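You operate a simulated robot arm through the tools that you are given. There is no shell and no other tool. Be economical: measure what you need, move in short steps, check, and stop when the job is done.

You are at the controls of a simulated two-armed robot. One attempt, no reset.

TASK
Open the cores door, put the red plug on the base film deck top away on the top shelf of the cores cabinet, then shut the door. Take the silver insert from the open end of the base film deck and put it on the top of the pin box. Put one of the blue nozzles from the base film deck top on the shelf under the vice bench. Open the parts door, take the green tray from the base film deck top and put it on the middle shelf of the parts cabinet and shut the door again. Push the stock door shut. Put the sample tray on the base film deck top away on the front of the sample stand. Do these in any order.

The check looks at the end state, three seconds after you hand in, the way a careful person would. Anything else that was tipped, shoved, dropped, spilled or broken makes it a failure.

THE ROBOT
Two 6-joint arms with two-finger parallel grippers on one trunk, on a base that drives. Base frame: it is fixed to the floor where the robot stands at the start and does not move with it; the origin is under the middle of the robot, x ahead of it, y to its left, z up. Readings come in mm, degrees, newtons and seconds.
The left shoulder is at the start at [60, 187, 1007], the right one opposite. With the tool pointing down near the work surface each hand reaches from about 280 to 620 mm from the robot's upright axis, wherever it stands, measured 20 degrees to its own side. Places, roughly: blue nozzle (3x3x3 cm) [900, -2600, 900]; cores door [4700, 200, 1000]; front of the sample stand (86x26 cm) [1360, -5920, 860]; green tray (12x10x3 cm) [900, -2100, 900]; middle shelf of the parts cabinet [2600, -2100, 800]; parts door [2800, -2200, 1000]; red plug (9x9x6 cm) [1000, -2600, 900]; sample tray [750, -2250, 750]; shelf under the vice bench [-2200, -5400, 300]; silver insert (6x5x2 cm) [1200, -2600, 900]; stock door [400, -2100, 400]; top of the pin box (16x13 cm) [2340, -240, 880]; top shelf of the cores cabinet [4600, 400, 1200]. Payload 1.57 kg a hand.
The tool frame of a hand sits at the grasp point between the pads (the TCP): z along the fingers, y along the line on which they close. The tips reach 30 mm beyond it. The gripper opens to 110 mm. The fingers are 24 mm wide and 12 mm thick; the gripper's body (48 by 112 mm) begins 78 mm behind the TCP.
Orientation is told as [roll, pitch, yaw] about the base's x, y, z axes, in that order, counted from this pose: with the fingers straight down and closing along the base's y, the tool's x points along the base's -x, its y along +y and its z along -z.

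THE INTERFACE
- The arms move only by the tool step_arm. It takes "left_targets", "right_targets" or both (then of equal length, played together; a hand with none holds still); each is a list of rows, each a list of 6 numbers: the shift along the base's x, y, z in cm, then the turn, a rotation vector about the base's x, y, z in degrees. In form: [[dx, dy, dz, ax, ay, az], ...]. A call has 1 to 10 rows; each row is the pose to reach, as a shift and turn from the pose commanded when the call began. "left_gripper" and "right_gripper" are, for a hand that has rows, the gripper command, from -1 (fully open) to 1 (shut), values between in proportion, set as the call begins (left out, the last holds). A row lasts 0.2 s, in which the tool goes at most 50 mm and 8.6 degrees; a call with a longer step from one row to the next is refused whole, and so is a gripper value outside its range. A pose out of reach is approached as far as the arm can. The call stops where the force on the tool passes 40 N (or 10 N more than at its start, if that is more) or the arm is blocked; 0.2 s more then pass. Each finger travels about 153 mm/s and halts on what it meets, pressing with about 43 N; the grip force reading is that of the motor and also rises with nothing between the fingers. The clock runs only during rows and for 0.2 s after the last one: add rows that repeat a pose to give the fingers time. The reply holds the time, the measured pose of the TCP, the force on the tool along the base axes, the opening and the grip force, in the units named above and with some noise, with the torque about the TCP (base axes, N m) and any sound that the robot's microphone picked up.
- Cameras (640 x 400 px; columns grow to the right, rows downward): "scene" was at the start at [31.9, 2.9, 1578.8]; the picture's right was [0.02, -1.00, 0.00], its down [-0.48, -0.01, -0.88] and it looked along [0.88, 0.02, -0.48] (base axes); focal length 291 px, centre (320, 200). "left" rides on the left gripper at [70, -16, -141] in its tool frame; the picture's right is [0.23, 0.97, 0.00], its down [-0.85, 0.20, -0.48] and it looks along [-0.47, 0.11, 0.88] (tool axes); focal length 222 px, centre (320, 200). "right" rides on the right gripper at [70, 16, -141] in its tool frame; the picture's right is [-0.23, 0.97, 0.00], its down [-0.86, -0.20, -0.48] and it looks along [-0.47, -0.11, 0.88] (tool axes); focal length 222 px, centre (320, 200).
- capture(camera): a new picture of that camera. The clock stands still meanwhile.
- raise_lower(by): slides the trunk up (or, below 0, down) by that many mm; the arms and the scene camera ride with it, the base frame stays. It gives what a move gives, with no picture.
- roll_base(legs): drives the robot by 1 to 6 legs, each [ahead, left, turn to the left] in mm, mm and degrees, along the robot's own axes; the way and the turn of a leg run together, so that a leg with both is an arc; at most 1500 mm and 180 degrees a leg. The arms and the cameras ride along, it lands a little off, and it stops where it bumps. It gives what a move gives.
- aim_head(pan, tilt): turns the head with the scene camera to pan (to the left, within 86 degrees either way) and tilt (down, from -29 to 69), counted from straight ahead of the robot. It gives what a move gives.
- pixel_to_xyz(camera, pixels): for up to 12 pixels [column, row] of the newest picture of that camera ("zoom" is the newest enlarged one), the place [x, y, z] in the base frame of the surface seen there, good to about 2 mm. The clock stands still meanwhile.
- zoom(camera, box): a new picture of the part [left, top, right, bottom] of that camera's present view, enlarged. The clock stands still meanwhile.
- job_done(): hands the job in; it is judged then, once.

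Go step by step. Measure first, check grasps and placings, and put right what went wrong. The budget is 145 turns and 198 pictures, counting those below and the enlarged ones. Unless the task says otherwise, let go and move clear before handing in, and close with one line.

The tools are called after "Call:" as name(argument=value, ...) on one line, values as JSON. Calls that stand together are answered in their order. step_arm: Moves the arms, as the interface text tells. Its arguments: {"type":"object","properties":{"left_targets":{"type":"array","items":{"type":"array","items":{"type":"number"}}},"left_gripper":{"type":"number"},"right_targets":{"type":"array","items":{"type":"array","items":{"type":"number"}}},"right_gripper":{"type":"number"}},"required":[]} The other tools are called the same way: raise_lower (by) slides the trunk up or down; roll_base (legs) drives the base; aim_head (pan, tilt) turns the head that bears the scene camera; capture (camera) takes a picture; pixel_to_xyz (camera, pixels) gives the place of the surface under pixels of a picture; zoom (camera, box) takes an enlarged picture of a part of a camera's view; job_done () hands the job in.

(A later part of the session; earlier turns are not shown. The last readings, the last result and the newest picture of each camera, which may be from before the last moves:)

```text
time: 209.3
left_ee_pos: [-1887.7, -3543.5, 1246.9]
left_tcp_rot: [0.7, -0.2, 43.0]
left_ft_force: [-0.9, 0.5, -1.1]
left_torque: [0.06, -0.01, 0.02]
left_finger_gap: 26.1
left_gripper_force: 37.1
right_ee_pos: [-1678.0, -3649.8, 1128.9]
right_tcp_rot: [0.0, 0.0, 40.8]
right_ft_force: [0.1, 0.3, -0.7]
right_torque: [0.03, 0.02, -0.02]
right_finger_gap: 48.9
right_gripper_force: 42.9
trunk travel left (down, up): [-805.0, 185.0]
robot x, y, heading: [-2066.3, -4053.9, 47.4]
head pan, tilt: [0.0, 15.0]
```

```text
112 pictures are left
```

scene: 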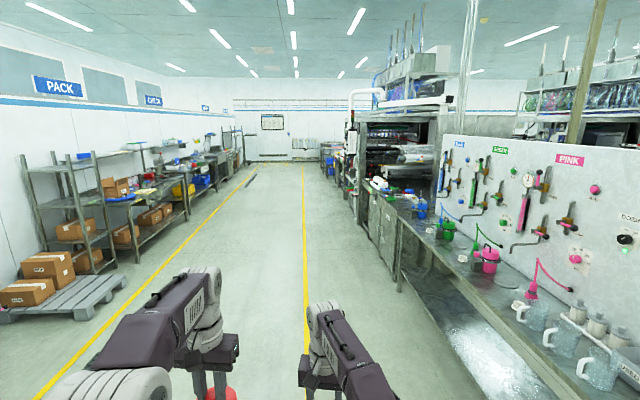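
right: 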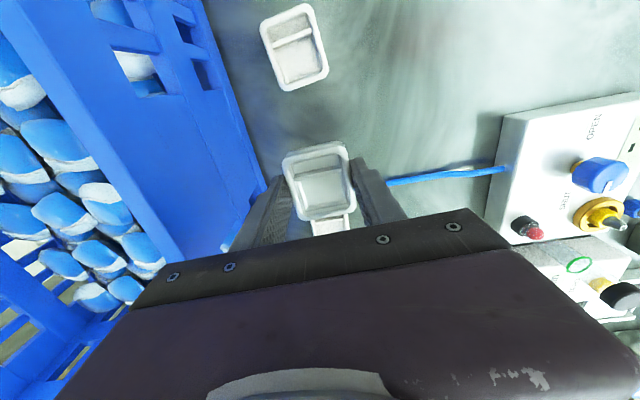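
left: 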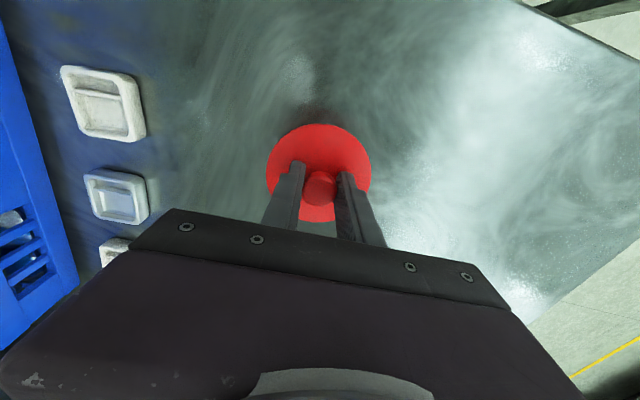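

Clear aisle ahead. Drive along it to the winder table and turn to face it.

Call:
roll_base(legs=[[0, 0, 3.4], [1500, 0, 0], [1500, 0, 0], [1500, 0, 0], [1100, 0, 0], [0, 0, -89]])

Call:
aim_head(pan=0, tilt=30)

Call:
capture(camera="scene")

```text
time: 239.9
left_ee_pos: [1938.4, 102.8, 1247.6]
left_tcp_rot: [0.7, -0.1, -42.7]
left_ft_force: [0.5, -0.2, 0.2]
left_torque: [-0.01, 0.01, -0.04]
left_finger_gap: 25.8
left_gripper_force: 37.2
right_ee_pos: [1849.7, -117.3, 1129.0]
right_tcp_rot: [0.0, 0.0, -44.9]
right_ft_force: [-0.3, 0.2, -0.3]
right_torque: [-0.01, 0.03, 0.03]
right_finger_gap: 49.2
right_gripper_force: 43.2
trunk travel left (down, up): [-805.0, 185.0]
robot x, y, heading: [1412.3, 241.4, -38.4]
head pan, tilt: [0.0, 15.0]
```

```text
time: 240.7
left_ee_pos: [1938.9, 103.0, 1246.9]
left_tcp_rot: [0.7, -0.1, -42.6]
left_ft_force: [-1.2, -1.4, 0.1]
left_torque: [-0.04, 0.01, -0.02]
left_finger_gap: 25.6
left_gripper_force: 37.7
right_ee_pos: [1848.4, -116.5, 1128.1]
right_tcp_rot: [0.0, 0.1, -44.8]
right_ft_force: [0.8, 0.0, -0.7]
right_torque: [-0.01, 0.0, -0.01]
right_finger_gap: 49.7
right_gripper_force: 42.9
trunk travel left (down, up): [-805.0, 185.0]
robot x, y, heading: [1413.0, 241.0, -38.5]
head pan, tilt: [0.0, 30.0]
```

```text
111 pictures are left
```

scene: 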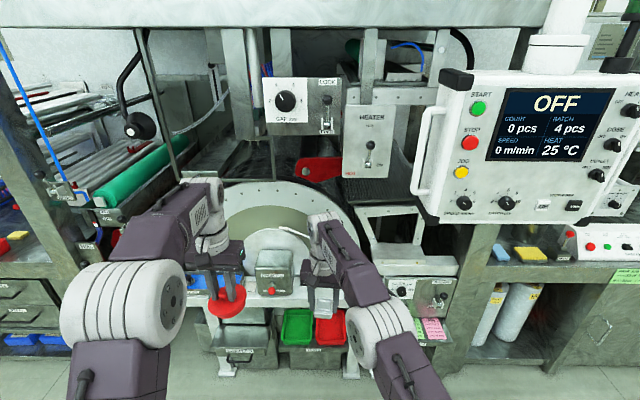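

The box at (274,272) should be the pin box; zoom and measure.

Call:
zoom(camera="scene", box=[170, 200, 370, 325])

Call:
pixel_to_xyz(camera="scene", pixels=[[274, 258], [260, 253], [290, 253], [258, 270], [292, 270], [274, 290], [230, 285], [235, 305], [325, 300], [375, 300], [300, 345], [310, 230]])

```text
3.20 times, centred on (270, 262) of scene
```

zoom: 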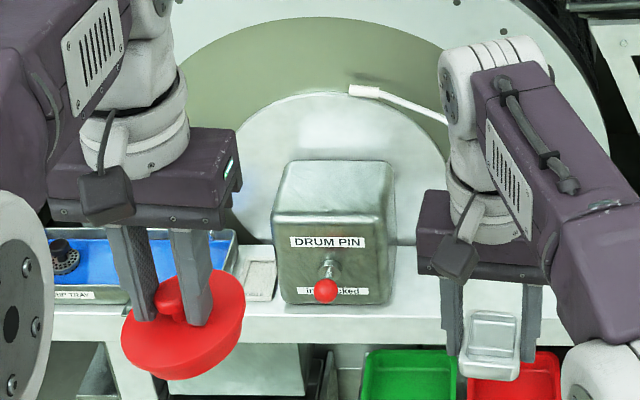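

```text
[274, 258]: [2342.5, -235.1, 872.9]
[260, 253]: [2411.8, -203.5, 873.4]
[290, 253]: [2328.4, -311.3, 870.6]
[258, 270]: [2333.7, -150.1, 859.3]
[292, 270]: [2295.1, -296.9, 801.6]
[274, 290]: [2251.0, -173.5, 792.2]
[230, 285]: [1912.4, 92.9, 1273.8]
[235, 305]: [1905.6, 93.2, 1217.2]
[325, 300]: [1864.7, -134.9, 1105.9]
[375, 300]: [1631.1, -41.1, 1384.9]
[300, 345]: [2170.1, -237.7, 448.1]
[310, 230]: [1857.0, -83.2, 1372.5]
```

It is the "DRUM PIN" box, top z≈873 centred (2342,−238). Measure surroundings (drum, heater, panel) for clearance.

Call:
pixel_to_xyz(camera="scene", pixels=[[250, 205], [300, 200], [372, 140], [300, 105], [500, 130], [335, 170], [265, 240], [430, 150], [250, 60], [310, 190], [272, 252], [400, 265]])

Call:
pixel_to_xyz(camera="zoom", pixels=[[285, 163], [392, 163], [277, 220], [390, 222], [335, 190], [350, 90], [330, 290], [260, 280], [420, 320]])

```text
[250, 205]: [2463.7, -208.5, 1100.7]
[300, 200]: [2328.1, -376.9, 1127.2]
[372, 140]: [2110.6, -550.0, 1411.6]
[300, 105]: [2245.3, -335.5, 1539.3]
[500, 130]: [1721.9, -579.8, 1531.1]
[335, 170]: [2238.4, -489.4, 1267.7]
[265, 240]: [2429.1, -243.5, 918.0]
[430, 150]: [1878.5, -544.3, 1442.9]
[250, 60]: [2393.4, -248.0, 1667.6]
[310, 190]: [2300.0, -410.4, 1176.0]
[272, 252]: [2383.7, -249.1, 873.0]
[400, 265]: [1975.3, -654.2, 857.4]
```

```text
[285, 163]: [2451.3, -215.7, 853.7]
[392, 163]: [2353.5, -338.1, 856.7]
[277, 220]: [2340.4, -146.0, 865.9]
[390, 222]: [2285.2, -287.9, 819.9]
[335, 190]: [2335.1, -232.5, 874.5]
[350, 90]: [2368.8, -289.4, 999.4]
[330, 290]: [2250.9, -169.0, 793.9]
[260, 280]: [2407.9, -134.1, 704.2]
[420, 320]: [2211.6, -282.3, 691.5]
```

Drum face is at n≈2035, clear if I place slightly forward on the box. Retract the left hand, then drive in.

Call:
step_arm(left_targets=[[-2.2, 1.8, 0, 0, 0, 0], [-5, 4.1, 0, 0, 0, 0], [-8, 6.5, 0, 0, 0, 0], [-11, 9, 0, 0, 0, 0], [-14, 11.4, 0, 0, 0, 0], [-15.5, 12.6, 0, 0, 0, 0]])

Call:
roll_base(legs=[[0, 215, -0.6], [420, 0, 0]])

Call:
aim_head(pan=-5, tilt=45)

Call:
capture(camera="scene")

Call:
capture(camera="right")

```text
time: 242.1
left_ee_pos: [1782.3, 226.7, 1245.5]
left_tcp_rot: [0.7, -0.1, -42.7]
left_ft_force: [-0.1, -0.5, -0.3]
left_torque: [0.05, 0.03, 0.02]
left_finger_gap: 25.8
left_gripper_force: 36.4
right_ee_pos: [1847.7, -116.6, 1129.0]
right_tcp_rot: [-0.1, -0.1, -44.9]
right_ft_force: [-0.5, -0.4, -1.1]
right_torque: [-0.02, -0.03, -0.01]
right_finger_gap: 49.4
right_gripper_force: 42.5
trunk travel left (down, up): [-805.0, 185.0]
robot x, y, heading: [1412.9, 239.8, -38.7]
head pan, tilt: [0.0, 30.0]
```

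```text
time: 245.9
left_ee_pos: [2237.9, 128.1, 1246.3]
left_tcp_rot: [0.7, -0.2, -43.1]
left_ft_force: [-0.2, -0.1, -0.7]
left_torque: [0.03, -0.03, -0.03]
left_finger_gap: 25.7
left_gripper_force: 37.3
right_ee_pos: [2300.1, -217.5, 1129.7]
right_tcp_rot: [0.0, -0.2, -45.3]
right_ft_force: [-0.8, -0.8, -1.2]
right_torque: [-0.03, 0.01, -0.03]
right_finger_gap: 49.4
right_gripper_force: 43.1
trunk travel left (down, up): [-805.0, 185.0]
robot x, y, heading: [1869.8, 144.6, -38.6]
head pan, tilt: [0.0, 30.0]
```

```text
time: 246.7
left_ee_pos: [2240.5, 125.4, 1246.4]
left_tcp_rot: [0.7, 0.0, -43.2]
left_ft_force: [-0.5, -0.6, 0.1]
left_torque: [0.03, 0.0, 0.02]
left_finger_gap: 25.8
left_gripper_force: 37.8
right_ee_pos: [2300.9, -218.1, 1129.2]
right_tcp_rot: [0.1, 0.0, -45.2]
right_ft_force: [-0.1, 0.2, -0.8]
right_torque: [0.01, 0.0, -0.04]
right_finger_gap: 49.5
right_gripper_force: 42.8
trunk travel left (down, up): [-805.0, 185.0]
robot x, y, heading: [1869.1, 142.0, -38.5]
head pan, tilt: [-5.0, 45.0]
```

```text
109 pictures are left
```

scene: 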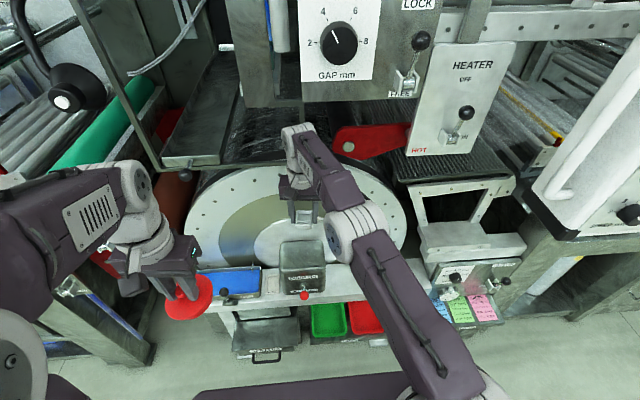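

```text
108 pictures are left
```

right: 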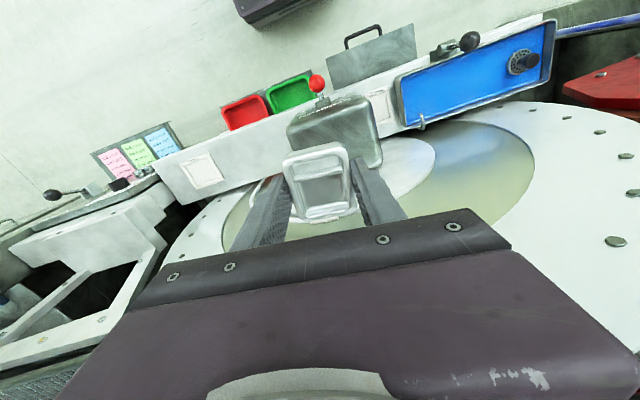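

Right hand nearly above the box. Measure box top corners from the right camera.

Call:
pixel_to_xyz(camera="right", pixels=[[292, 130], [365, 108], [377, 160], [330, 118], [360, 140], [300, 125], [368, 120]])

Call:
zoom(camera="scene", box=[240, 180, 360, 310])

Call:
pixel_to_xyz(camera="scene", pixels=[[283, 243], [321, 243], [284, 265], [324, 265], [303, 255], [302, 272], [305, 230]])

```text
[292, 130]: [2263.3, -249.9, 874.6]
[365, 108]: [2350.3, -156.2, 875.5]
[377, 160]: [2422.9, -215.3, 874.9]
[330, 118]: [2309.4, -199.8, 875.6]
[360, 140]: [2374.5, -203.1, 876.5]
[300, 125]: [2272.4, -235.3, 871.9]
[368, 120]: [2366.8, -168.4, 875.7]
```

```text
3.08 times, centred on (300, 245) of scene
```

zoom: 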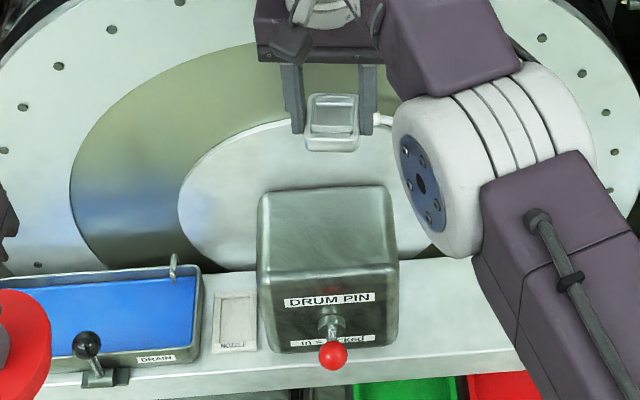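

```text
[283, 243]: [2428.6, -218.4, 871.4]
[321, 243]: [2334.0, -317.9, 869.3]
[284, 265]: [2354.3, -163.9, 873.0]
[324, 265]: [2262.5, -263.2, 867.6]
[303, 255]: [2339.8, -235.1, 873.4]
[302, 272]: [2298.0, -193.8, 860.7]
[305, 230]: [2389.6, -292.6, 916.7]
```

Box top centre (2344,−238). Roll 55 mm ahead, then lower gently over it.

Call:
roll_base(legs=[[55, 0, 0]])

Call:
step_arm(right_targets=[[0, 0, -2, 0, 0, 0], [0, 0, -4, 0, 0, 0], [0, 0, -6, 0, 0, 0], [0, 0, -8, 0, 0, 0], [0, 0, -10, 0, 0, 0], [0, 0, -12, 0, 0, 0], [0, 0, -14, 0, 0, 0]])

Call:
capture(camera="right")

```text
time: 247.7
left_ee_pos: [2280.3, 92.5, 1245.6]
left_tcp_rot: [0.7, 0.0, -43.2]
left_ft_force: [0.5, 0.3, -1.1]
left_torque: [0.01, 0.03, 0.0]
left_finger_gap: 26.1
left_gripper_force: 37.0
right_ee_pos: [2335.6, -246.5, 1129.5]
right_tcp_rot: [-0.5, 1.6, -45.1]
right_ft_force: [-0.2, -0.4, -1.6]
right_torque: [0.01, -0.01, -0.03]
right_finger_gap: 49.4
right_gripper_force: 42.7
trunk travel left (down, up): [-805.0, 185.0]
robot x, y, heading: [1907.2, 110.3, -38.7]
head pan, tilt: [-5.0, 45.0]
stopped in leg 1: the force on the tool passed its limit at 163 N (the readings are from after the stop); the commanded pose is now the measured one
```

```text
time: 249.3
left_ee_pos: [2279.1, 92.4, 1245.1]
left_tcp_rot: [0.7, 0.0, -43.1]
left_ft_force: [-0.2, -0.2, -0.9]
left_torque: [-0.04, -0.04, 0.01]
left_finger_gap: 26.2
left_gripper_force: 36.8
right_ee_pos: [2335.7, -244.2, 988.9]
right_tcp_rot: [-0.4, 1.7, -45.0]
right_ft_force: [-0.4, 0.1, -1.8]
right_torque: [0.04, -0.03, 0.02]
right_finger_gap: 49.6
right_gripper_force: 42.9
trunk travel left (down, up): [-805.0, 185.0]
robot x, y, heading: [1908.4, 110.9, -38.8]
head pan, tilt: [-5.0, 45.0]
```

```text
106 pictures are left
```

right: 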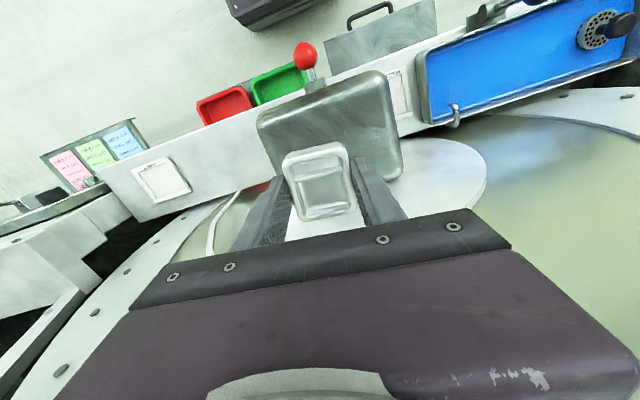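

The wrist bumped some structure (163 N) before lowering; now free. Check the scene for anything disturbed.

Call:
capture(camera="scene")

Call:
zoom(camera="scene", box=[160, 60, 480, 310])

Call:
pixel_to_xyz(camera="right", pixels=[[262, 125], [378, 78], [398, 160], [330, 120], [325, 150], [305, 215]])

```text
105 pictures are left
```

scene: 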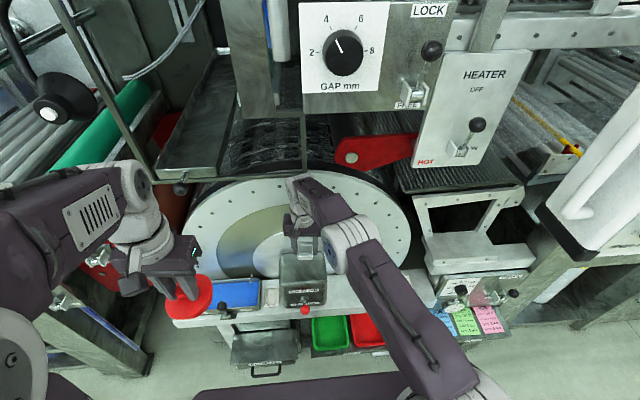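

```text
1.60 times, centred on (320, 185) of scene
```

zoom: 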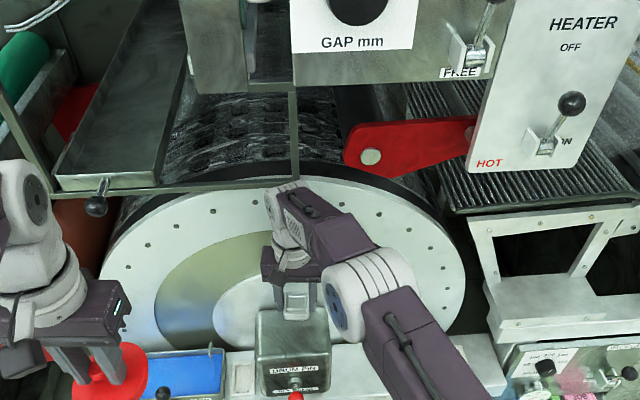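

```text
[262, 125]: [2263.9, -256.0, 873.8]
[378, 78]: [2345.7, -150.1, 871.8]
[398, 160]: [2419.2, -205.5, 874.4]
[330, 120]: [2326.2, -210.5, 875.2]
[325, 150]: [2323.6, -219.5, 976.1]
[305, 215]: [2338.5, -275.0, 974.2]
```

Nothing displaced. Shift 16 mm to centre on the box, level the tool, and lower to just above the top.

Call:
step_arm(right_targets=[[0, 0.8, 0, 0.2, -0.8, 0], [0, 1.6, 0, 0.4, -1.7, 0], [0, 1.6, -2, 0.4, -1.7, 0], [0, 1.6, -4, 0.4, -1.7, 0], [0, 1.6, -5.5, 0.4, -1.7, 0], [0, 1.6, -6.8, 0.4, -1.7, 0], [0, 1.6, -7.4, 0.4, -1.7, 0], [0, 1.6, -7.7, 0.4, -1.7, 0], [0, 1.6, -7.7, 0.4, -1.7, 0]])

Call:
capture(camera="right")

Call:
zoom(camera="scene", box=[240, 200, 370, 320])

```text
time: 251.3
left_ee_pos: [2280.1, 93.3, 1246.0]
left_tcp_rot: [0.7, 0.1, -43.2]
left_ft_force: [-0.2, -0.2, -0.3]
left_torque: [0.04, -0.05, 0.02]
left_finger_gap: 25.9
left_gripper_force: 37.1
right_ee_pos: [2333.3, -228.8, 913.1]
right_tcp_rot: [1.1, 0.6, -44.9]
right_ft_force: [0.3, 0.1, -1.2]
right_torque: [0.02, -0.01, 0.01]
right_finger_gap: 49.3
right_gripper_force: 42.9
trunk travel left (down, up): [-805.0, 185.0]
robot x, y, heading: [1906.5, 111.4, -39.0]
head pan, tilt: [-5.0, 45.0]
```

```text
103 pictures are left
```

right: 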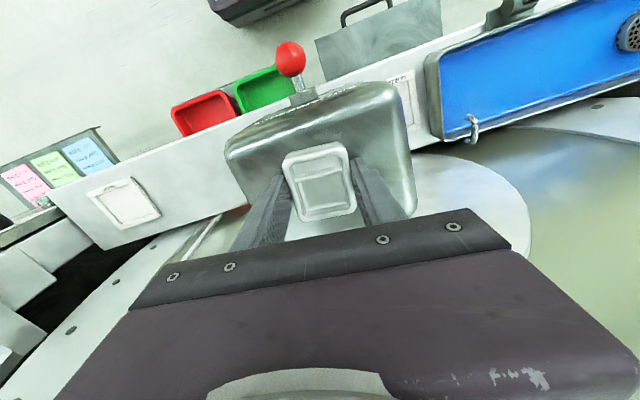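

```text
3.33 times, centred on (305, 260) of scene
```

zoom: 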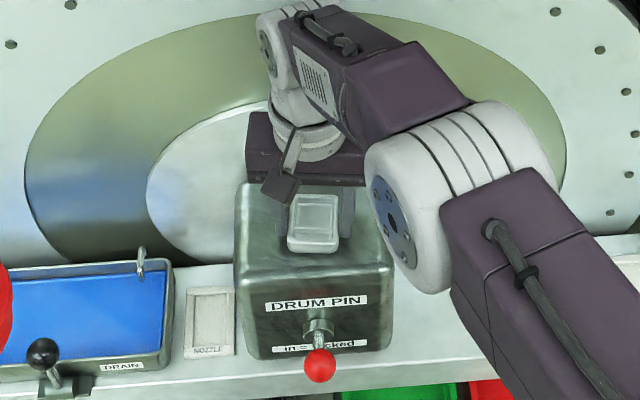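

Shift 10 mm deeper to centre it, set down, release slightly, rise.

Call:
step_arm(right_targets=[[0.8, -0.6, 0, 0, 0, 0], [0.8, -0.6, -0.2, 0, 0, 0], [0.8, -0.6, -0.35, 0, 0, 0], [0.8, -0.6, -0.35, 0, 0, 0]])

Call:
step_arm(right_targets=[[0, 0, 0, 0, 0, 0], [0, 0, 0, 0, 0, 0], [0, 0, 0, 0, 0, 0], [0, 0, 1.5, 0, 0, 0], [0, 0, 4, 0, 0, 0], [0, 0, 7, 0, 0, 0], [0, 0, 10, 0, 0, 0]], right_gripper=-0.3)

Call:
capture(camera="right")

Call:
zoom(camera="scene", box=[240, 200, 370, 320])

```text
time: 252.3
left_ee_pos: [2278.9, 94.0, 1244.6]
left_tcp_rot: [0.8, 0.0, -43.0]
left_ft_force: [-0.6, -0.3, -1.0]
left_torque: [0.0, 0.0, 0.0]
left_finger_gap: 25.7
left_gripper_force: 36.9
right_ee_pos: [2340.6, -234.2, 910.4]
right_tcp_rot: [1.0, 0.6, -45.0]
right_ft_force: [-0.2, 0.3, -1.9]
right_torque: [0.01, -0.02, 0.02]
right_finger_gap: 49.4
right_gripper_force: 43.4
trunk travel left (down, up): [-805.0, 185.0]
robot x, y, heading: [1907.7, 113.0, -38.9]
head pan, tilt: [-5.0, 45.0]
```

```text
time: 253.9
left_ee_pos: [2279.2, 93.9, 1246.0]
left_tcp_rot: [0.6, -0.2, -43.1]
left_ft_force: [0.6, -0.5, -0.7]
left_torque: [0.0, 0.02, -0.02]
left_finger_gap: 25.7
left_gripper_force: 37.4
right_ee_pos: [2349.1, -236.7, 1009.0]
right_tcp_rot: [1.0, 0.7, -45.0]
right_ft_force: [0.3, 0.0, 0.1]
right_torque: [-0.03, 0.02, 0.0]
right_finger_gap: 71.7
right_gripper_force: 0.2
right hand out of reach, approached as far as the arm can: row 6, 7
trunk travel left (down, up): [-805.0, 185.0]
robot x, y, heading: [1907.2, 106.9, -38.9]
head pan, tilt: [-5.0, 45.0]
```

```text
101 pictures are left
```

right: 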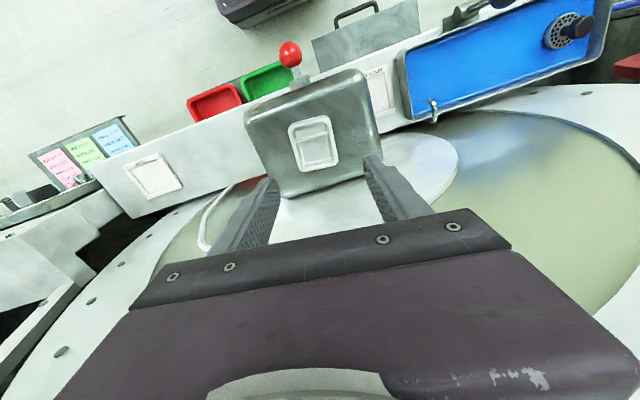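

```text
3.33 times, centred on (305, 260) of scene
```

zoom: 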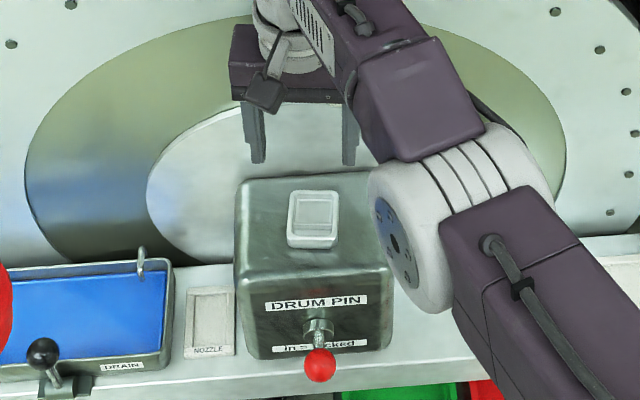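

Insert sits on the pin box. Back out, turn to face along the aisle, and look toward the far end for the cores cabinet.

Call:
roll_base(legs=[[-550, 0, 0], [0, 0, 89.5]])

Call:
aim_head(pan=-20, tilt=12)

Call:
capture(camera="scene")

Call:
pixel_to_xyz(camera="scene", pixels=[[300, 200], [250, 190], [350, 200], [200, 200], [400, 220], [320, 160], [280, 170], [230, 170]])

```text
time: 260.9
left_ee_pos: [1507.3, 821.1, 1245.5]
left_tcp_rot: [0.8, -0.1, 45.6]
left_ft_force: [0.4, -0.4, -1.3]
left_torque: [0.02, 0.0, 0.0]
left_finger_gap: 25.8
left_gripper_force: 36.9
right_ee_pos: [1837.7, 884.2, 1010.2]
right_tcp_rot: [0.9, 0.8, 43.6]
right_ft_force: [-0.4, 0.0, -0.3]
right_torque: [0.01, -0.01, 0.03]
right_finger_gap: 71.6
right_gripper_force: 0.1
trunk travel left (down, up): [-805.0, 185.0]
robot x, y, heading: [1487.8, 450.4, 50.1]
head pan, tilt: [-5.0, 45.0]
```

```text
time: 261.8
left_ee_pos: [1507.4, 821.4, 1246.0]
left_tcp_rot: [0.6, -0.1, 45.6]
left_ft_force: [0.4, -0.3, -0.5]
left_torque: [0.02, 0.03, 0.01]
left_finger_gap: 25.8
left_gripper_force: 36.4
right_ee_pos: [1839.4, 885.0, 1009.9]
right_tcp_rot: [1.1, 0.7, 43.7]
right_ft_force: [1.1, -1.0, -0.7]
right_torque: [0.02, -0.01, 0.02]
right_finger_gap: 71.6
right_gripper_force: 0.1
trunk travel left (down, up): [-805.0, 185.0]
robot x, y, heading: [1483.2, 451.5, 49.8]
head pan, tilt: [-20.0, 12.0]
```

```text
99 pictures are left
```

scene: 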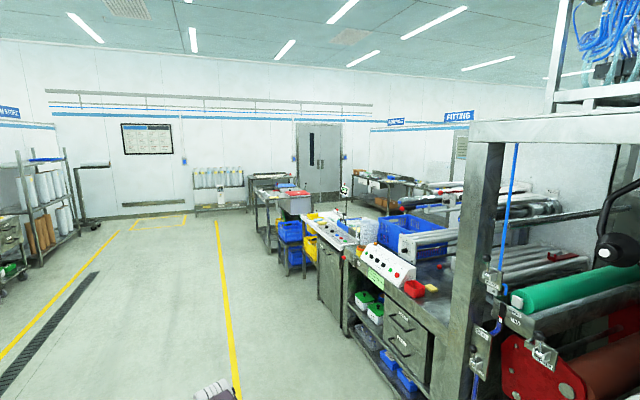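

```text
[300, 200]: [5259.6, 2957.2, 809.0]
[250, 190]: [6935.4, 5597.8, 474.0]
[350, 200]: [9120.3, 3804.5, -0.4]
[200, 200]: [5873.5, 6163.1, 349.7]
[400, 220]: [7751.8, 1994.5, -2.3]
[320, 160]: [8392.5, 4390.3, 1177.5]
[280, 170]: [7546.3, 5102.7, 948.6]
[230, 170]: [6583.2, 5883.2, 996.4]
```

The machine line ends several metres ahead. Drive 4 m on and look right.

Call:
roll_base(legs=[[1500, 0, 0.5], [1500, 0, 0.5], [1300, 0, 0]])

Call:
aim_head(pan=-45, tilt=15)

Call:
capture(camera="scene")

Call:
pixel_to_xyz(camera="scene", pixels=[[320, 300], [250, 250], [200, 250], [300, 230], [350, 220], [150, 230], [400, 200], [320, 200], [270, 220], [220, 220], [450, 250], [100, 250]])

```text
time: 282.4
left_ee_pos: [4258.7, 4111.4, 1245.0]
left_tcp_rot: [0.7, -0.1, 45.8]
left_ft_force: [0.6, 0.4, 0.1]
left_torque: [0.0, -0.02, -0.01]
left_finger_gap: 25.6
left_gripper_force: 36.6
right_ee_pos: [4588.8, 4175.5, 1009.9]
right_tcp_rot: [1.0, 0.7, 43.9]
right_ft_force: [-0.5, -0.7, -0.1]
right_torque: [-0.03, -0.02, 0.01]
right_finger_gap: 71.5
right_gripper_force: 0.1
trunk travel left (down, up): [-805.0, 185.0]
robot x, y, heading: [4236.2, 3743.4, 49.9]
head pan, tilt: [-20.0, 12.0]
```

```text
time: 283.3
left_ee_pos: [4258.4, 4112.7, 1245.7]
left_tcp_rot: [0.7, 0.0, 45.8]
left_ft_force: [-0.4, 0.3, -0.4]
left_torque: [0.0, -0.02, -0.03]
left_finger_gap: 25.6
left_gripper_force: 37.5
right_ee_pos: [4590.3, 4176.6, 1010.6]
right_tcp_rot: [1.0, 0.8, 43.9]
right_ft_force: [-0.4, 0.4, -0.6]
right_torque: [-0.02, -0.02, 0.02]
right_finger_gap: 72.0
right_gripper_force: 0.1
trunk travel left (down, up): [-805.0, 185.0]
robot x, y, heading: [4234.7, 3744.1, 50.2]
head pan, tilt: [-45.0, 15.0]
```

```text
98 pictures are left
```

scene: 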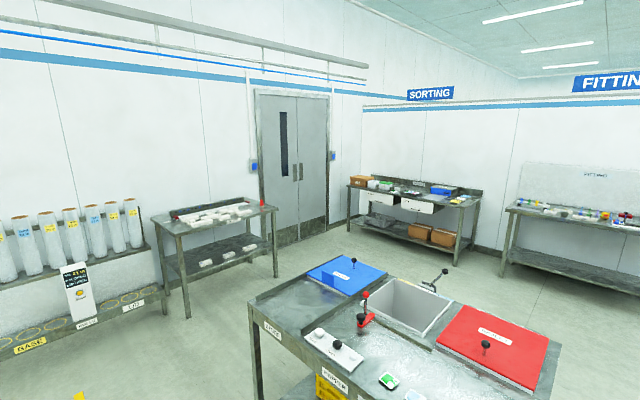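

```text
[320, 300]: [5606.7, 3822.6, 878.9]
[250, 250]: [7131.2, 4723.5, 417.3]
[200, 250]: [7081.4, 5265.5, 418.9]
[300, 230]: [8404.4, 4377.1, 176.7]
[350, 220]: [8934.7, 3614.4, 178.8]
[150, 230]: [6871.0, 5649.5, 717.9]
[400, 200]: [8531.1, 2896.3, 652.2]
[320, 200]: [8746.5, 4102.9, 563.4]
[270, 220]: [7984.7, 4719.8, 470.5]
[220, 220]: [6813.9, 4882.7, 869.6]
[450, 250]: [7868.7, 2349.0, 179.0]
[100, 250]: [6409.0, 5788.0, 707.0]
```

Call:
pixel_to_xyz(camera="scene", pixels=[[250, 305], [335, 258], [555, 350], [256, 380], [165, 270], [275, 265], [187, 310]])

Call:
aim_head(pan=-84, tilt=18)

Call:
capture(camera="scene")

Call:
pixel_to_xyz(camera="scene", pixels=[[320, 300], [250, 250], [200, 250], [300, 230], [350, 220], [150, 230], [400, 200], [320, 200], [270, 220], [220, 220], [450, 250], [100, 250]])

```text
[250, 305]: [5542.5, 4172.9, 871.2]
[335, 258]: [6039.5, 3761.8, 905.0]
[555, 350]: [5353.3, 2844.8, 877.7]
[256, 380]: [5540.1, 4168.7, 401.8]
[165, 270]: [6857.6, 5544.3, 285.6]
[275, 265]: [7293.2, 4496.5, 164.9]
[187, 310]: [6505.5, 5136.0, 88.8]
```

```text
time: 284.3
left_ee_pos: [4258.0, 4112.2, 1244.5]
left_tcp_rot: [0.8, -0.1, 45.9]
left_ft_force: [-1.3, 0.4, -1.0]
left_torque: [0.01, -0.01, 0.02]
left_finger_gap: 25.8
left_gripper_force: 36.9
right_ee_pos: [4589.8, 4176.8, 1009.7]
right_tcp_rot: [1.0, 0.8, 43.9]
right_ft_force: [0.8, 0.2, -0.4]
right_torque: [0.0, -0.02, 0.02]
right_finger_gap: 71.6
right_gripper_force: 0.1
trunk travel left (down, up): [-805.0, 185.0]
robot x, y, heading: [4239.8, 3744.0, 50.3]
head pan, tilt: [-84.0, 18.0]
```

```text
97 pictures are left
```

scene: 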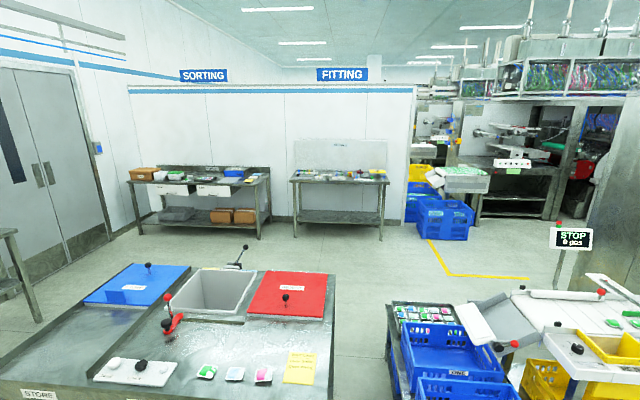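

```text
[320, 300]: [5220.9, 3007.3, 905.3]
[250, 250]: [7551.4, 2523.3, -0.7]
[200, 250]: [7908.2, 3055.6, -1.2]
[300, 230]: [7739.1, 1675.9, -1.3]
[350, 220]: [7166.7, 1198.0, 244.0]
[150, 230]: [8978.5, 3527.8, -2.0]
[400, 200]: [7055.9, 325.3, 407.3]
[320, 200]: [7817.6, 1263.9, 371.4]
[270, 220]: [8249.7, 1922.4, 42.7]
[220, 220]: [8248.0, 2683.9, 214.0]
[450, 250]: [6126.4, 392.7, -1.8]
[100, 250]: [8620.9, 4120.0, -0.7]
```

A 1.35 m corridor lies beyond the STORE table (u 6740–8090). Drive around it into the rear aisle and face back along it.

Call:
roll_base(legs=[[1500, 0, 0.5], [330, 0, 0], [0, -1500, 0], [0, -1500, 0], [0, 0, 180]])

Call:
aim_head(pan=0, tilt=12)

Call:
capture(camera="scene")

Call:
capture(camera="left")

```text
time: 315.0
left_ee_pos: [7733.0, 2926.5, 1244.4]
left_tcp_rot: [0.7, -0.1, -134.3]
left_ft_force: [-0.2, 0.4, 0.4]
left_torque: [-0.01, -0.01, 0.0]
left_finger_gap: 25.9
left_gripper_force: 37.1
right_ee_pos: [7402.0, 2861.6, 1010.6]
right_tcp_rot: [1.0, 0.7, -136.2]
right_ft_force: [0.2, -0.1, -0.1]
right_torque: [0.0, 0.01, 0.0]
right_finger_gap: 71.6
right_gripper_force: 0.0
trunk travel left (down, up): [-805.0, 185.0]
robot x, y, heading: [7755.9, 3298.7, -130.0]
head pan, tilt: [-84.0, 18.0]
```

```text
time: 316.6
left_ee_pos: [7732.7, 2925.4, 1244.6]
left_tcp_rot: [0.7, -0.1, -134.5]
left_ft_force: [-1.6, -0.1, -0.3]
left_torque: [-0.01, 0.0, 0.0]
left_finger_gap: 25.6
left_gripper_force: 36.8
right_ee_pos: [7401.7, 2862.7, 1010.8]
right_tcp_rot: [1.1, 0.7, -136.4]
right_ft_force: [0.2, 0.4, 0.0]
right_torque: [-0.01, 0.02, 0.02]
right_finger_gap: 71.3
right_gripper_force: 0.1
trunk travel left (down, up): [-805.0, 185.0]
robot x, y, heading: [7757.2, 3299.4, -130.1]
head pan, tilt: [0.0, 12.0]
```

```text
96 pictures are left
```

scene: 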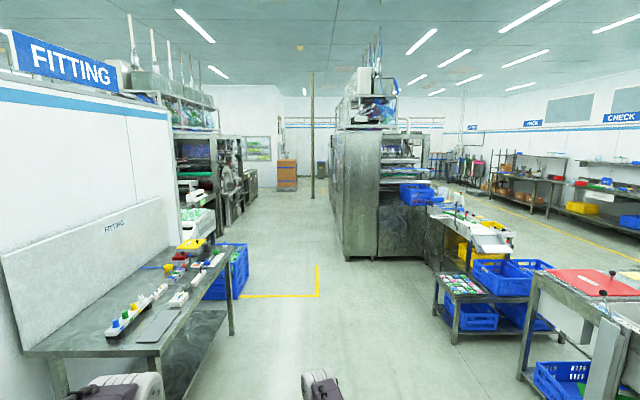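

```text
95 pictures are left
```

left: 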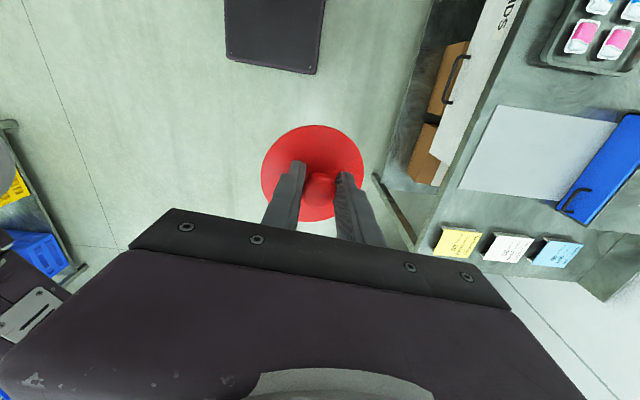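

Rear aisle open ahead with tall cabinets on the right (px 350,180). Measure clearances and cabinet faces.

Call:
pixel_to_xyz(camera="scene", pixels=[[230, 270], [160, 345], [340, 250], [333, 200], [378, 260], [345, 160], [440, 320], [525, 370], [245, 290], [320, 230], [330, 150], [375, 160]])

Call:
zoom(camera="scene", box=[280, 90, 440, 290])

```text
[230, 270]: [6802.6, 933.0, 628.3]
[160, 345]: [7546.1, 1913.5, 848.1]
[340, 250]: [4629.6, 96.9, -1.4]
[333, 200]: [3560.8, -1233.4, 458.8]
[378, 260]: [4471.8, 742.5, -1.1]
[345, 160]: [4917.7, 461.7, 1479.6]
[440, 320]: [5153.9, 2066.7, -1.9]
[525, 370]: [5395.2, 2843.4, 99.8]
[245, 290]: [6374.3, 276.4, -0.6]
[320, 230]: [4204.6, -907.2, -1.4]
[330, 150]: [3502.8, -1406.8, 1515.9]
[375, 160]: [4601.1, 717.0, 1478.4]
```

```text
2.00 times, centred on (360, 190) of scene
```

zoom: 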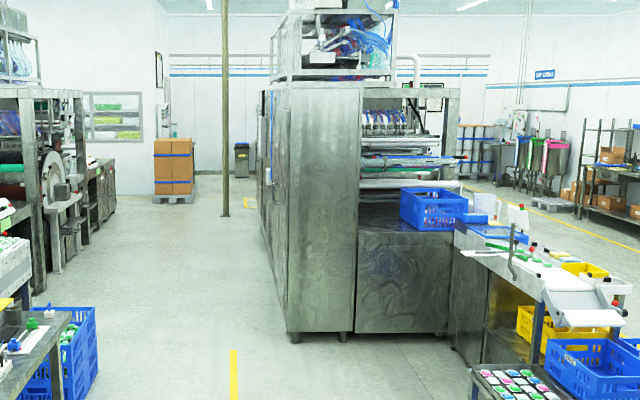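

Cores cabinet: end face at u≈3468, door face at n≈3514; aisle is ~1.1 m wide here. Drive down the aisle and face the cabinet.

Call:
roll_base(legs=[[1500, 80, 0.5], [1500, 80, 0], [1100, 80, 0], [0, 0, -89.5]])

Call:
aim_head(pan=0, tilt=20)

Call:
capture(camera="scene")

```text
refused: leg 1 is longer than a leg can be; nothing moved
```

```text
time: 317.3
left_ee_pos: [7733.9, 2927.5, 1244.7]
left_tcp_rot: [0.7, -0.1, -134.4]
left_ft_force: [-0.5, -0.6, 0.4]
left_torque: [0.01, 0.02, 0.04]
left_finger_gap: 25.7
left_gripper_force: 36.8
right_ee_pos: [7401.1, 2863.1, 1009.6]
right_tcp_rot: [1.0, 0.8, -136.3]
right_ft_force: [0.1, 0.2, 0.4]
right_torque: [-0.01, 0.0, 0.02]
right_finger_gap: 71.8
right_gripper_force: 0.1
trunk travel left (down, up): [-805.0, 185.0]
robot x, y, heading: [7757.0, 3295.4, -130.4]
head pan, tilt: [0.0, 20.0]
```

```text
93 pictures are left
```

scene: 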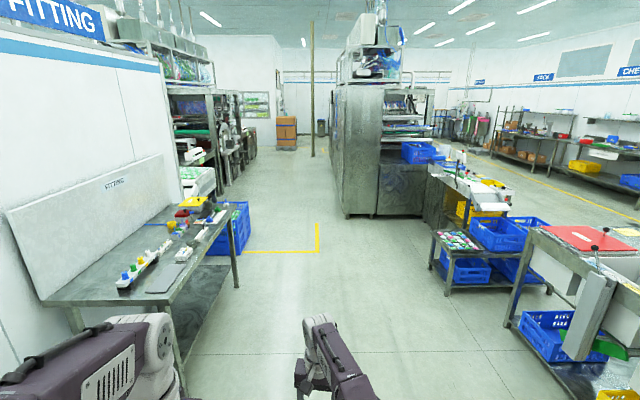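

Leg length limit; resend with 1450s.

Call:
roll_base(legs=[[1450, 60, 0.7], [1450, 60, 0], [1200, 60, 0], [0, 0, -89.5]])

Call:
capture(camera="scene")

```text
time: 339.3
left_ee_pos: [4954.3, -125.3, 1243.8]
left_tcp_rot: [0.5, 0.0, 168.9]
left_ft_force: [-0.2, -1.1, 0.1]
left_torque: [-0.01, -0.06, -0.01]
left_finger_gap: 25.8
left_gripper_force: 36.8
right_ee_pos: [4724.7, 100.5, 1010.7]
right_tcp_rot: [1.7, 1.4, 168.6]
right_ft_force: [9.6, -9.6, 2.9]
right_torque: [1.51, 1.15, -0.43]
right_finger_gap: 71.4
right_gripper_force: 0.0
trunk travel left (down, up): [-805.0, 185.0]
robot x, y, heading: [5276.6, 57.2, 173.3]
head pan, tilt: [0.0, 20.0]
stopped in leg 4: the force on the tool passed its limit at 108 N (the readings are from after the stop); the commanded pose is now the measured one
```

```text
92 pictures are left
```

scene: 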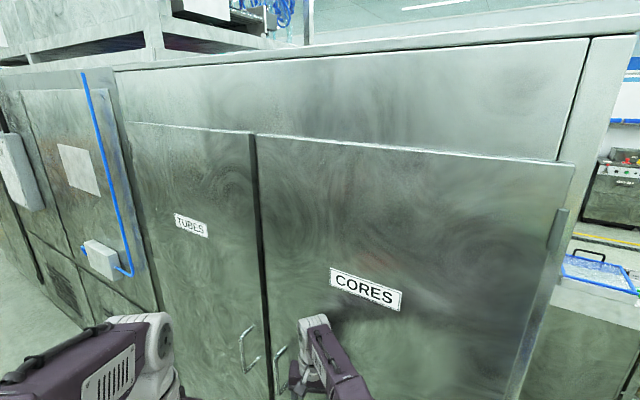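

The right hand brushed the door during the turn (no harm seen). CORES door: handle at left (px 280,370), hinges at right. Retract hand, back off, finish the turn.

Call:
step_arm(right_targets=[[4, -0.5, 0, 0, 0, 0], [8, -1, 0, 0, 0, 0], [12, -1.5, 0, 0, 0, 0], [16, -2, 0, 0, 0, 0]])

Call:
roll_base(legs=[[-150, 0, 0], [0, 0, -32.5]])

Call:
aim_head(pan=0, tilt=25)

Call:
capture(camera="scene")

```text
time: 340.3
left_ee_pos: [4954.2, -123.4, 1245.6]
left_tcp_rot: [0.7, 0.0, 168.9]
left_ft_force: [0.2, 0.3, -0.4]
left_torque: [0.01, 0.01, -0.02]
left_finger_gap: 25.7
left_gripper_force: 37.3
right_ee_pos: [4732.2, 77.5, 1004.4]
right_tcp_rot: [1.7, 1.5, 168.4]
right_ft_force: [-0.1, 0.0, 0.4]
right_torque: [-0.01, 0.0, 0.0]
right_finger_gap: 71.3
right_gripper_force: 0.1
right hand out of reach, approached as far as the arm can: row 1, 2, 3, 4
trunk travel left (down, up): [-805.0, 185.0]
robot x, y, heading: [5278.3, 55.7, 173.3]
head pan, tilt: [0.0, 20.0]
```

```text
time: 343.3
left_ee_pos: [5055.5, 62.9, 1244.2]
left_tcp_rot: [0.6, -0.1, 135.9]
left_ft_force: [-0.2, -0.7, 0.2]
left_torque: [-0.01, 0.01, -0.01]
left_finger_gap: 26.0
left_gripper_force: 37.0
right_ee_pos: [4978.6, 352.2, 1005.2]
right_tcp_rot: [1.7, 1.4, 135.6]
right_ft_force: [0.5, -0.2, -0.1]
right_torque: [0.0, -0.03, -0.04]
right_finger_gap: 71.7
right_gripper_force: 0.0
trunk travel left (down, up): [-805.0, 185.0]
robot x, y, heading: [5428.9, 39.2, 140.4]
head pan, tilt: [0.0, 20.0]
```

```text
time: 343.9
left_ee_pos: [5055.3, 63.5, 1245.5]
left_tcp_rot: [0.6, -0.2, 135.9]
left_ft_force: [0.9, -0.1, -0.1]
left_torque: [0.02, 0.01, -0.01]
left_finger_gap: 25.4
left_gripper_force: 36.9
right_ee_pos: [4979.5, 353.5, 1005.1]
right_tcp_rot: [1.8, 1.4, 135.5]
right_ft_force: [-0.5, -0.4, -0.4]
right_torque: [0.0, 0.02, -0.03]
right_finger_gap: 71.5
right_gripper_force: 0.1
trunk travel left (down, up): [-805.0, 185.0]
robot x, y, heading: [5428.0, 38.9, 140.4]
head pan, tilt: [0.0, 25.0]
```

```text
91 pictures are left
```

scene: 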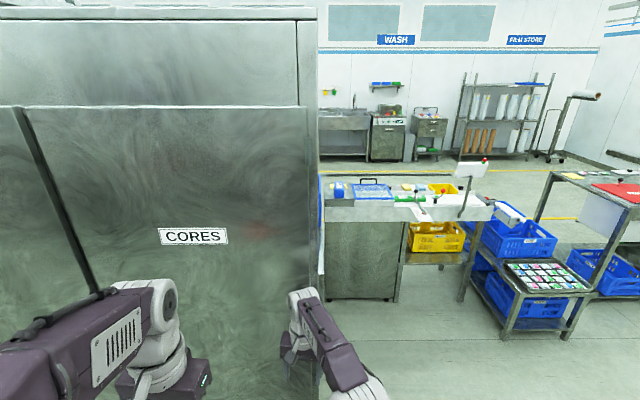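

Call:
aim_head(pan=25, tilt=35)

Call:
capture(camera="scene")

Call:
capture(camera="right")

```text
time: 344.8
left_ee_pos: [5055.4, 63.4, 1246.3]
left_tcp_rot: [0.6, -0.1, 135.9]
left_ft_force: [0.2, -0.2, -1.1]
left_torque: [0.02, 0.03, 0.01]
left_finger_gap: 25.8
left_gripper_force: 37.0
right_ee_pos: [4978.8, 353.1, 1004.8]
right_tcp_rot: [1.8, 1.4, 135.4]
right_ft_force: [-0.5, -0.1, 0.3]
right_torque: [-0.03, 0.01, -0.03]
right_finger_gap: 71.8
right_gripper_force: 0.0
trunk travel left (down, up): [-805.0, 185.0]
robot x, y, heading: [5428.5, 44.2, 140.0]
head pan, tilt: [25.0, 35.0]
```

```text
90 pictures are left
```

scene: 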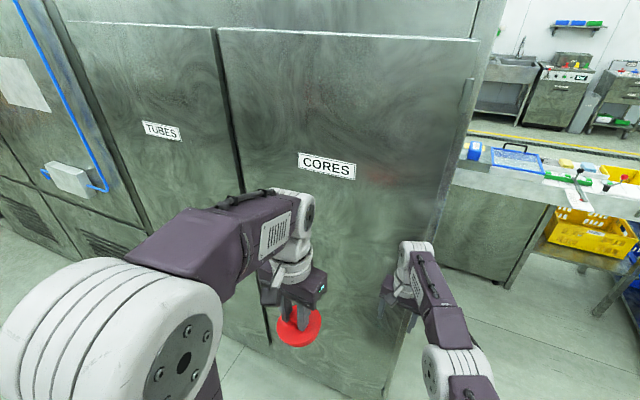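

```text
89 pictures are left
```

right: 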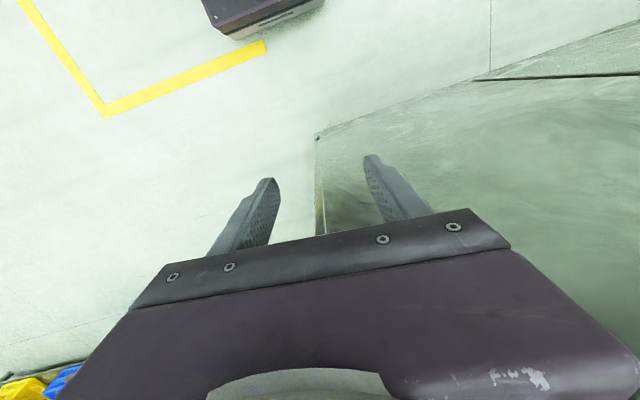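

The handle is hidden behind the left arm. Strafe left 400 mm and look again.

Call:
roll_base(legs=[[0, 400, 0.5]])

Call:
aim_head(pan=0, tilt=40)

Call:
capture(camera="scene")

```text
time: 347.3
left_ee_pos: [4803.5, -252.8, 1245.7]
left_tcp_rot: [0.7, -0.2, 136.9]
left_ft_force: [-0.2, 0.4, -0.5]
left_torque: [0.01, 0.01, 0.0]
left_finger_gap: 25.8
left_gripper_force: 37.1
right_ee_pos: [4721.1, 36.9, 1005.0]
right_tcp_rot: [1.8, 1.3, 136.6]
right_ft_force: [0.1, 0.0, -0.5]
right_torque: [0.0, -0.01, 0.02]
right_finger_gap: 71.6
right_gripper_force: 0.0
trunk travel left (down, up): [-805.0, 185.0]
robot x, y, heading: [5171.5, -264.9, 141.1]
head pan, tilt: [25.0, 35.0]
```

```text
time: 348.2
left_ee_pos: [4803.5, -251.4, 1245.3]
left_tcp_rot: [0.6, 0.0, 136.9]
left_ft_force: [0.2, 0.1, 0.4]
left_torque: [-0.01, 0.0, 0.01]
left_finger_gap: 26.1
left_gripper_force: 37.0
right_ee_pos: [4720.5, 34.9, 1005.7]
right_tcp_rot: [1.7, 1.5, 136.6]
right_ft_force: [0.7, -0.3, -0.3]
right_torque: [0.01, 0.01, -0.03]
right_finger_gap: 71.8
right_gripper_force: 0.0
trunk travel left (down, up): [-805.0, 185.0]
robot x, y, heading: [5175.0, -266.9, 141.3]
head pan, tilt: [0.0, 40.0]
```

```text
88 pictures are left
```

scene: 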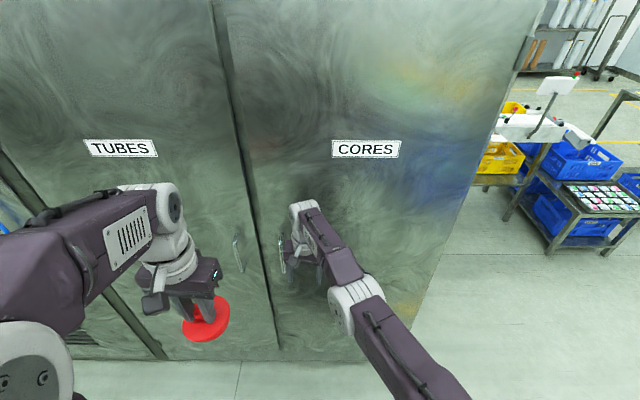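

Handle of CORES is visible at px (282,255). Measure it.

Call:
zoom(camera="scene", box=[220, 200, 320, 290])

Call:
pixel_to_xyz(camera="zoom", pixels=[[387, 240], [390, 290], [395, 330], [380, 220], [360, 290], [250, 290], [420, 370], [130, 250]])

Call:
pixel_to_xyz(camera="scene", pixels=[[220, 60], [500, 60], [270, 320], [365, 150], [515, 60], [480, 150]])

```text
4.44 times, centred on (270, 245) of scene
```

zoom: 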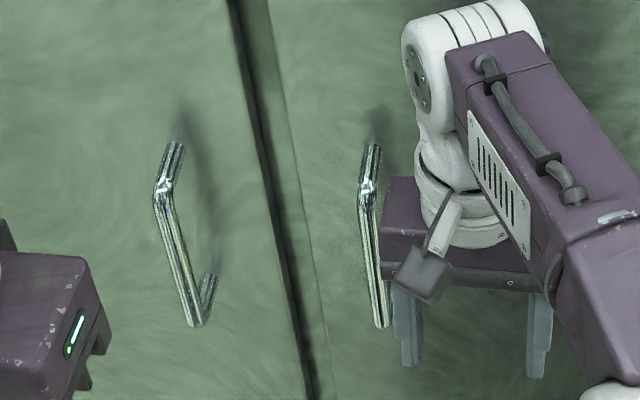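

```text
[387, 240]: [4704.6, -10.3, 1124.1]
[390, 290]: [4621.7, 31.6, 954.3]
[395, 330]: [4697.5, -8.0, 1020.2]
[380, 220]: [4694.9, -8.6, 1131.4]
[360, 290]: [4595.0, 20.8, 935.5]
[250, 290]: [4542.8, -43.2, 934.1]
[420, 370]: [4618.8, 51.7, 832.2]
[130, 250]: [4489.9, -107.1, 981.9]
```

```text
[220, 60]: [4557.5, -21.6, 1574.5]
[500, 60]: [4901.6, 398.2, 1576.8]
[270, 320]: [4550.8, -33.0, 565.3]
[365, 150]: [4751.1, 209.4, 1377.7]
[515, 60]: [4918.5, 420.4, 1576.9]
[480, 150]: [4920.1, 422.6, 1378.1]
```

Call:
pixel_to_xyz(camera="zoom", pixels=[[369, 198], [367, 210], [372, 235], [377, 265], [381, 300], [384, 320], [373, 150], [366, 190], [380, 290]])

```text
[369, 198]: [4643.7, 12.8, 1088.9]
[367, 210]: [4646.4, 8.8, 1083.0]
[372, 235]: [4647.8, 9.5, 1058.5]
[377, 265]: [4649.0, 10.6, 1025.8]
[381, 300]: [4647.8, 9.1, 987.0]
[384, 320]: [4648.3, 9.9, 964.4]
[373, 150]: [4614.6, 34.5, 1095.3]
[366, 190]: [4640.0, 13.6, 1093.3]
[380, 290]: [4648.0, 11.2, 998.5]
```

Handle bar at (4648,10), z 962–1093, 50 mm off the door. Raise the trunk so the right hand clears the handles, then shift base left/forward.

Call:
raise_lower(by=175)

Call:
roll_base(legs=[[70, 200, -0.6]])

Call:
step_arm(right_targets=[[0, 0, 0, 0, 0, 2], [0, 0, 0, 0, 0, 4]], right_gripper=-0.7)

Call:
capture(camera="right")

Call:
capture(camera="scene")

```text
time: 350.2
left_ee_pos: [4803.8, -252.8, 1420.9]
left_tcp_rot: [0.6, -0.2, 136.8]
left_ft_force: [0.7, -0.1, -0.4]
left_torque: [-0.01, 0.0, 0.02]
left_finger_gap: 25.7
left_gripper_force: 36.8
right_ee_pos: [4721.1, 34.9, 1180.8]
right_tcp_rot: [1.7, 1.5, 136.5]
right_ft_force: [-0.7, 0.2, -0.3]
right_torque: [-0.02, 0.02, 0.0]
right_finger_gap: 71.5
right_gripper_force: 0.0
trunk travel left (down, up): [-980.0, 10.0]
robot x, y, heading: [5174.7, -262.6, 141.1]
head pan, tilt: [0.0, 40.0]
```

```text
time: 351.6
left_ee_pos: [4676.8, -339.4, 1423.2]
left_tcp_rot: [0.6, -0.4, 136.4]
left_ft_force: [0.1, 0.6, -0.9]
left_torque: [-0.02, -0.04, -0.02]
left_finger_gap: 25.7
left_gripper_force: 36.6
right_ee_pos: [4600.4, -46.3, 1182.4]
right_tcp_rot: [0.8, 1.9, 135.4]
right_ft_force: [23.1, -6.6, 10.5]
right_torque: [1.62, 2.35, -0.69]
right_finger_gap: 71.6
right_gripper_force: 0.0
trunk travel left (down, up): [-980.0, 10.0]
robot x, y, heading: [5034.9, -353.3, 140.6]
head pan, tilt: [0.0, 40.0]
stopped in leg 1: the force on the tool passed its limit at 82 N (the readings are from after the stop); the commanded pose is now the measured one
```

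```text
time: 352.2
left_ee_pos: [4681.4, -337.0, 1424.4]
left_tcp_rot: [0.9, -0.5, 136.5]
left_ft_force: [-0.2, 0.3, -0.3]
left_torque: [0.0, 0.0, 0.0]
left_finger_gap: 25.7
left_gripper_force: 36.8
right_ee_pos: [4604.3, -45.1, 1182.7]
right_tcp_rot: [1.0, 1.8, 139.5]
right_ft_force: [34.8, -2.4, 7.6]
right_torque: [1.05, 3.94, -1.26]
right_finger_gap: 93.3
right_gripper_force: 0.0
trunk travel left (down, up): [-980.0, 10.0]
robot x, y, heading: [5035.4, -351.1, 140.7]
head pan, tilt: [0.0, 40.0]
```

```text
86 pictures are left
```

right: 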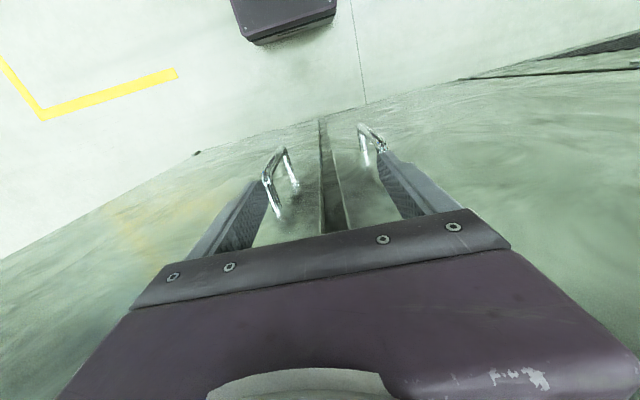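

```text
85 pictures are left
```

scene: 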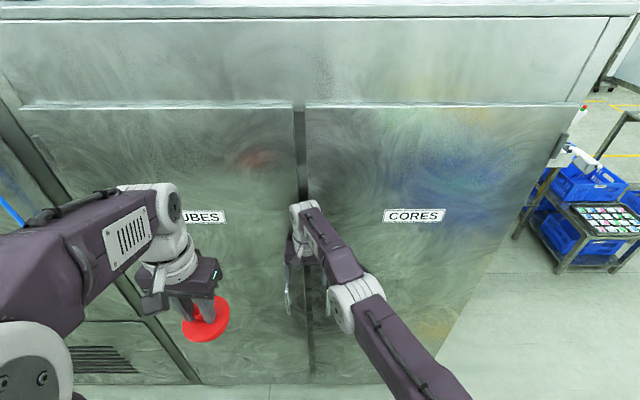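

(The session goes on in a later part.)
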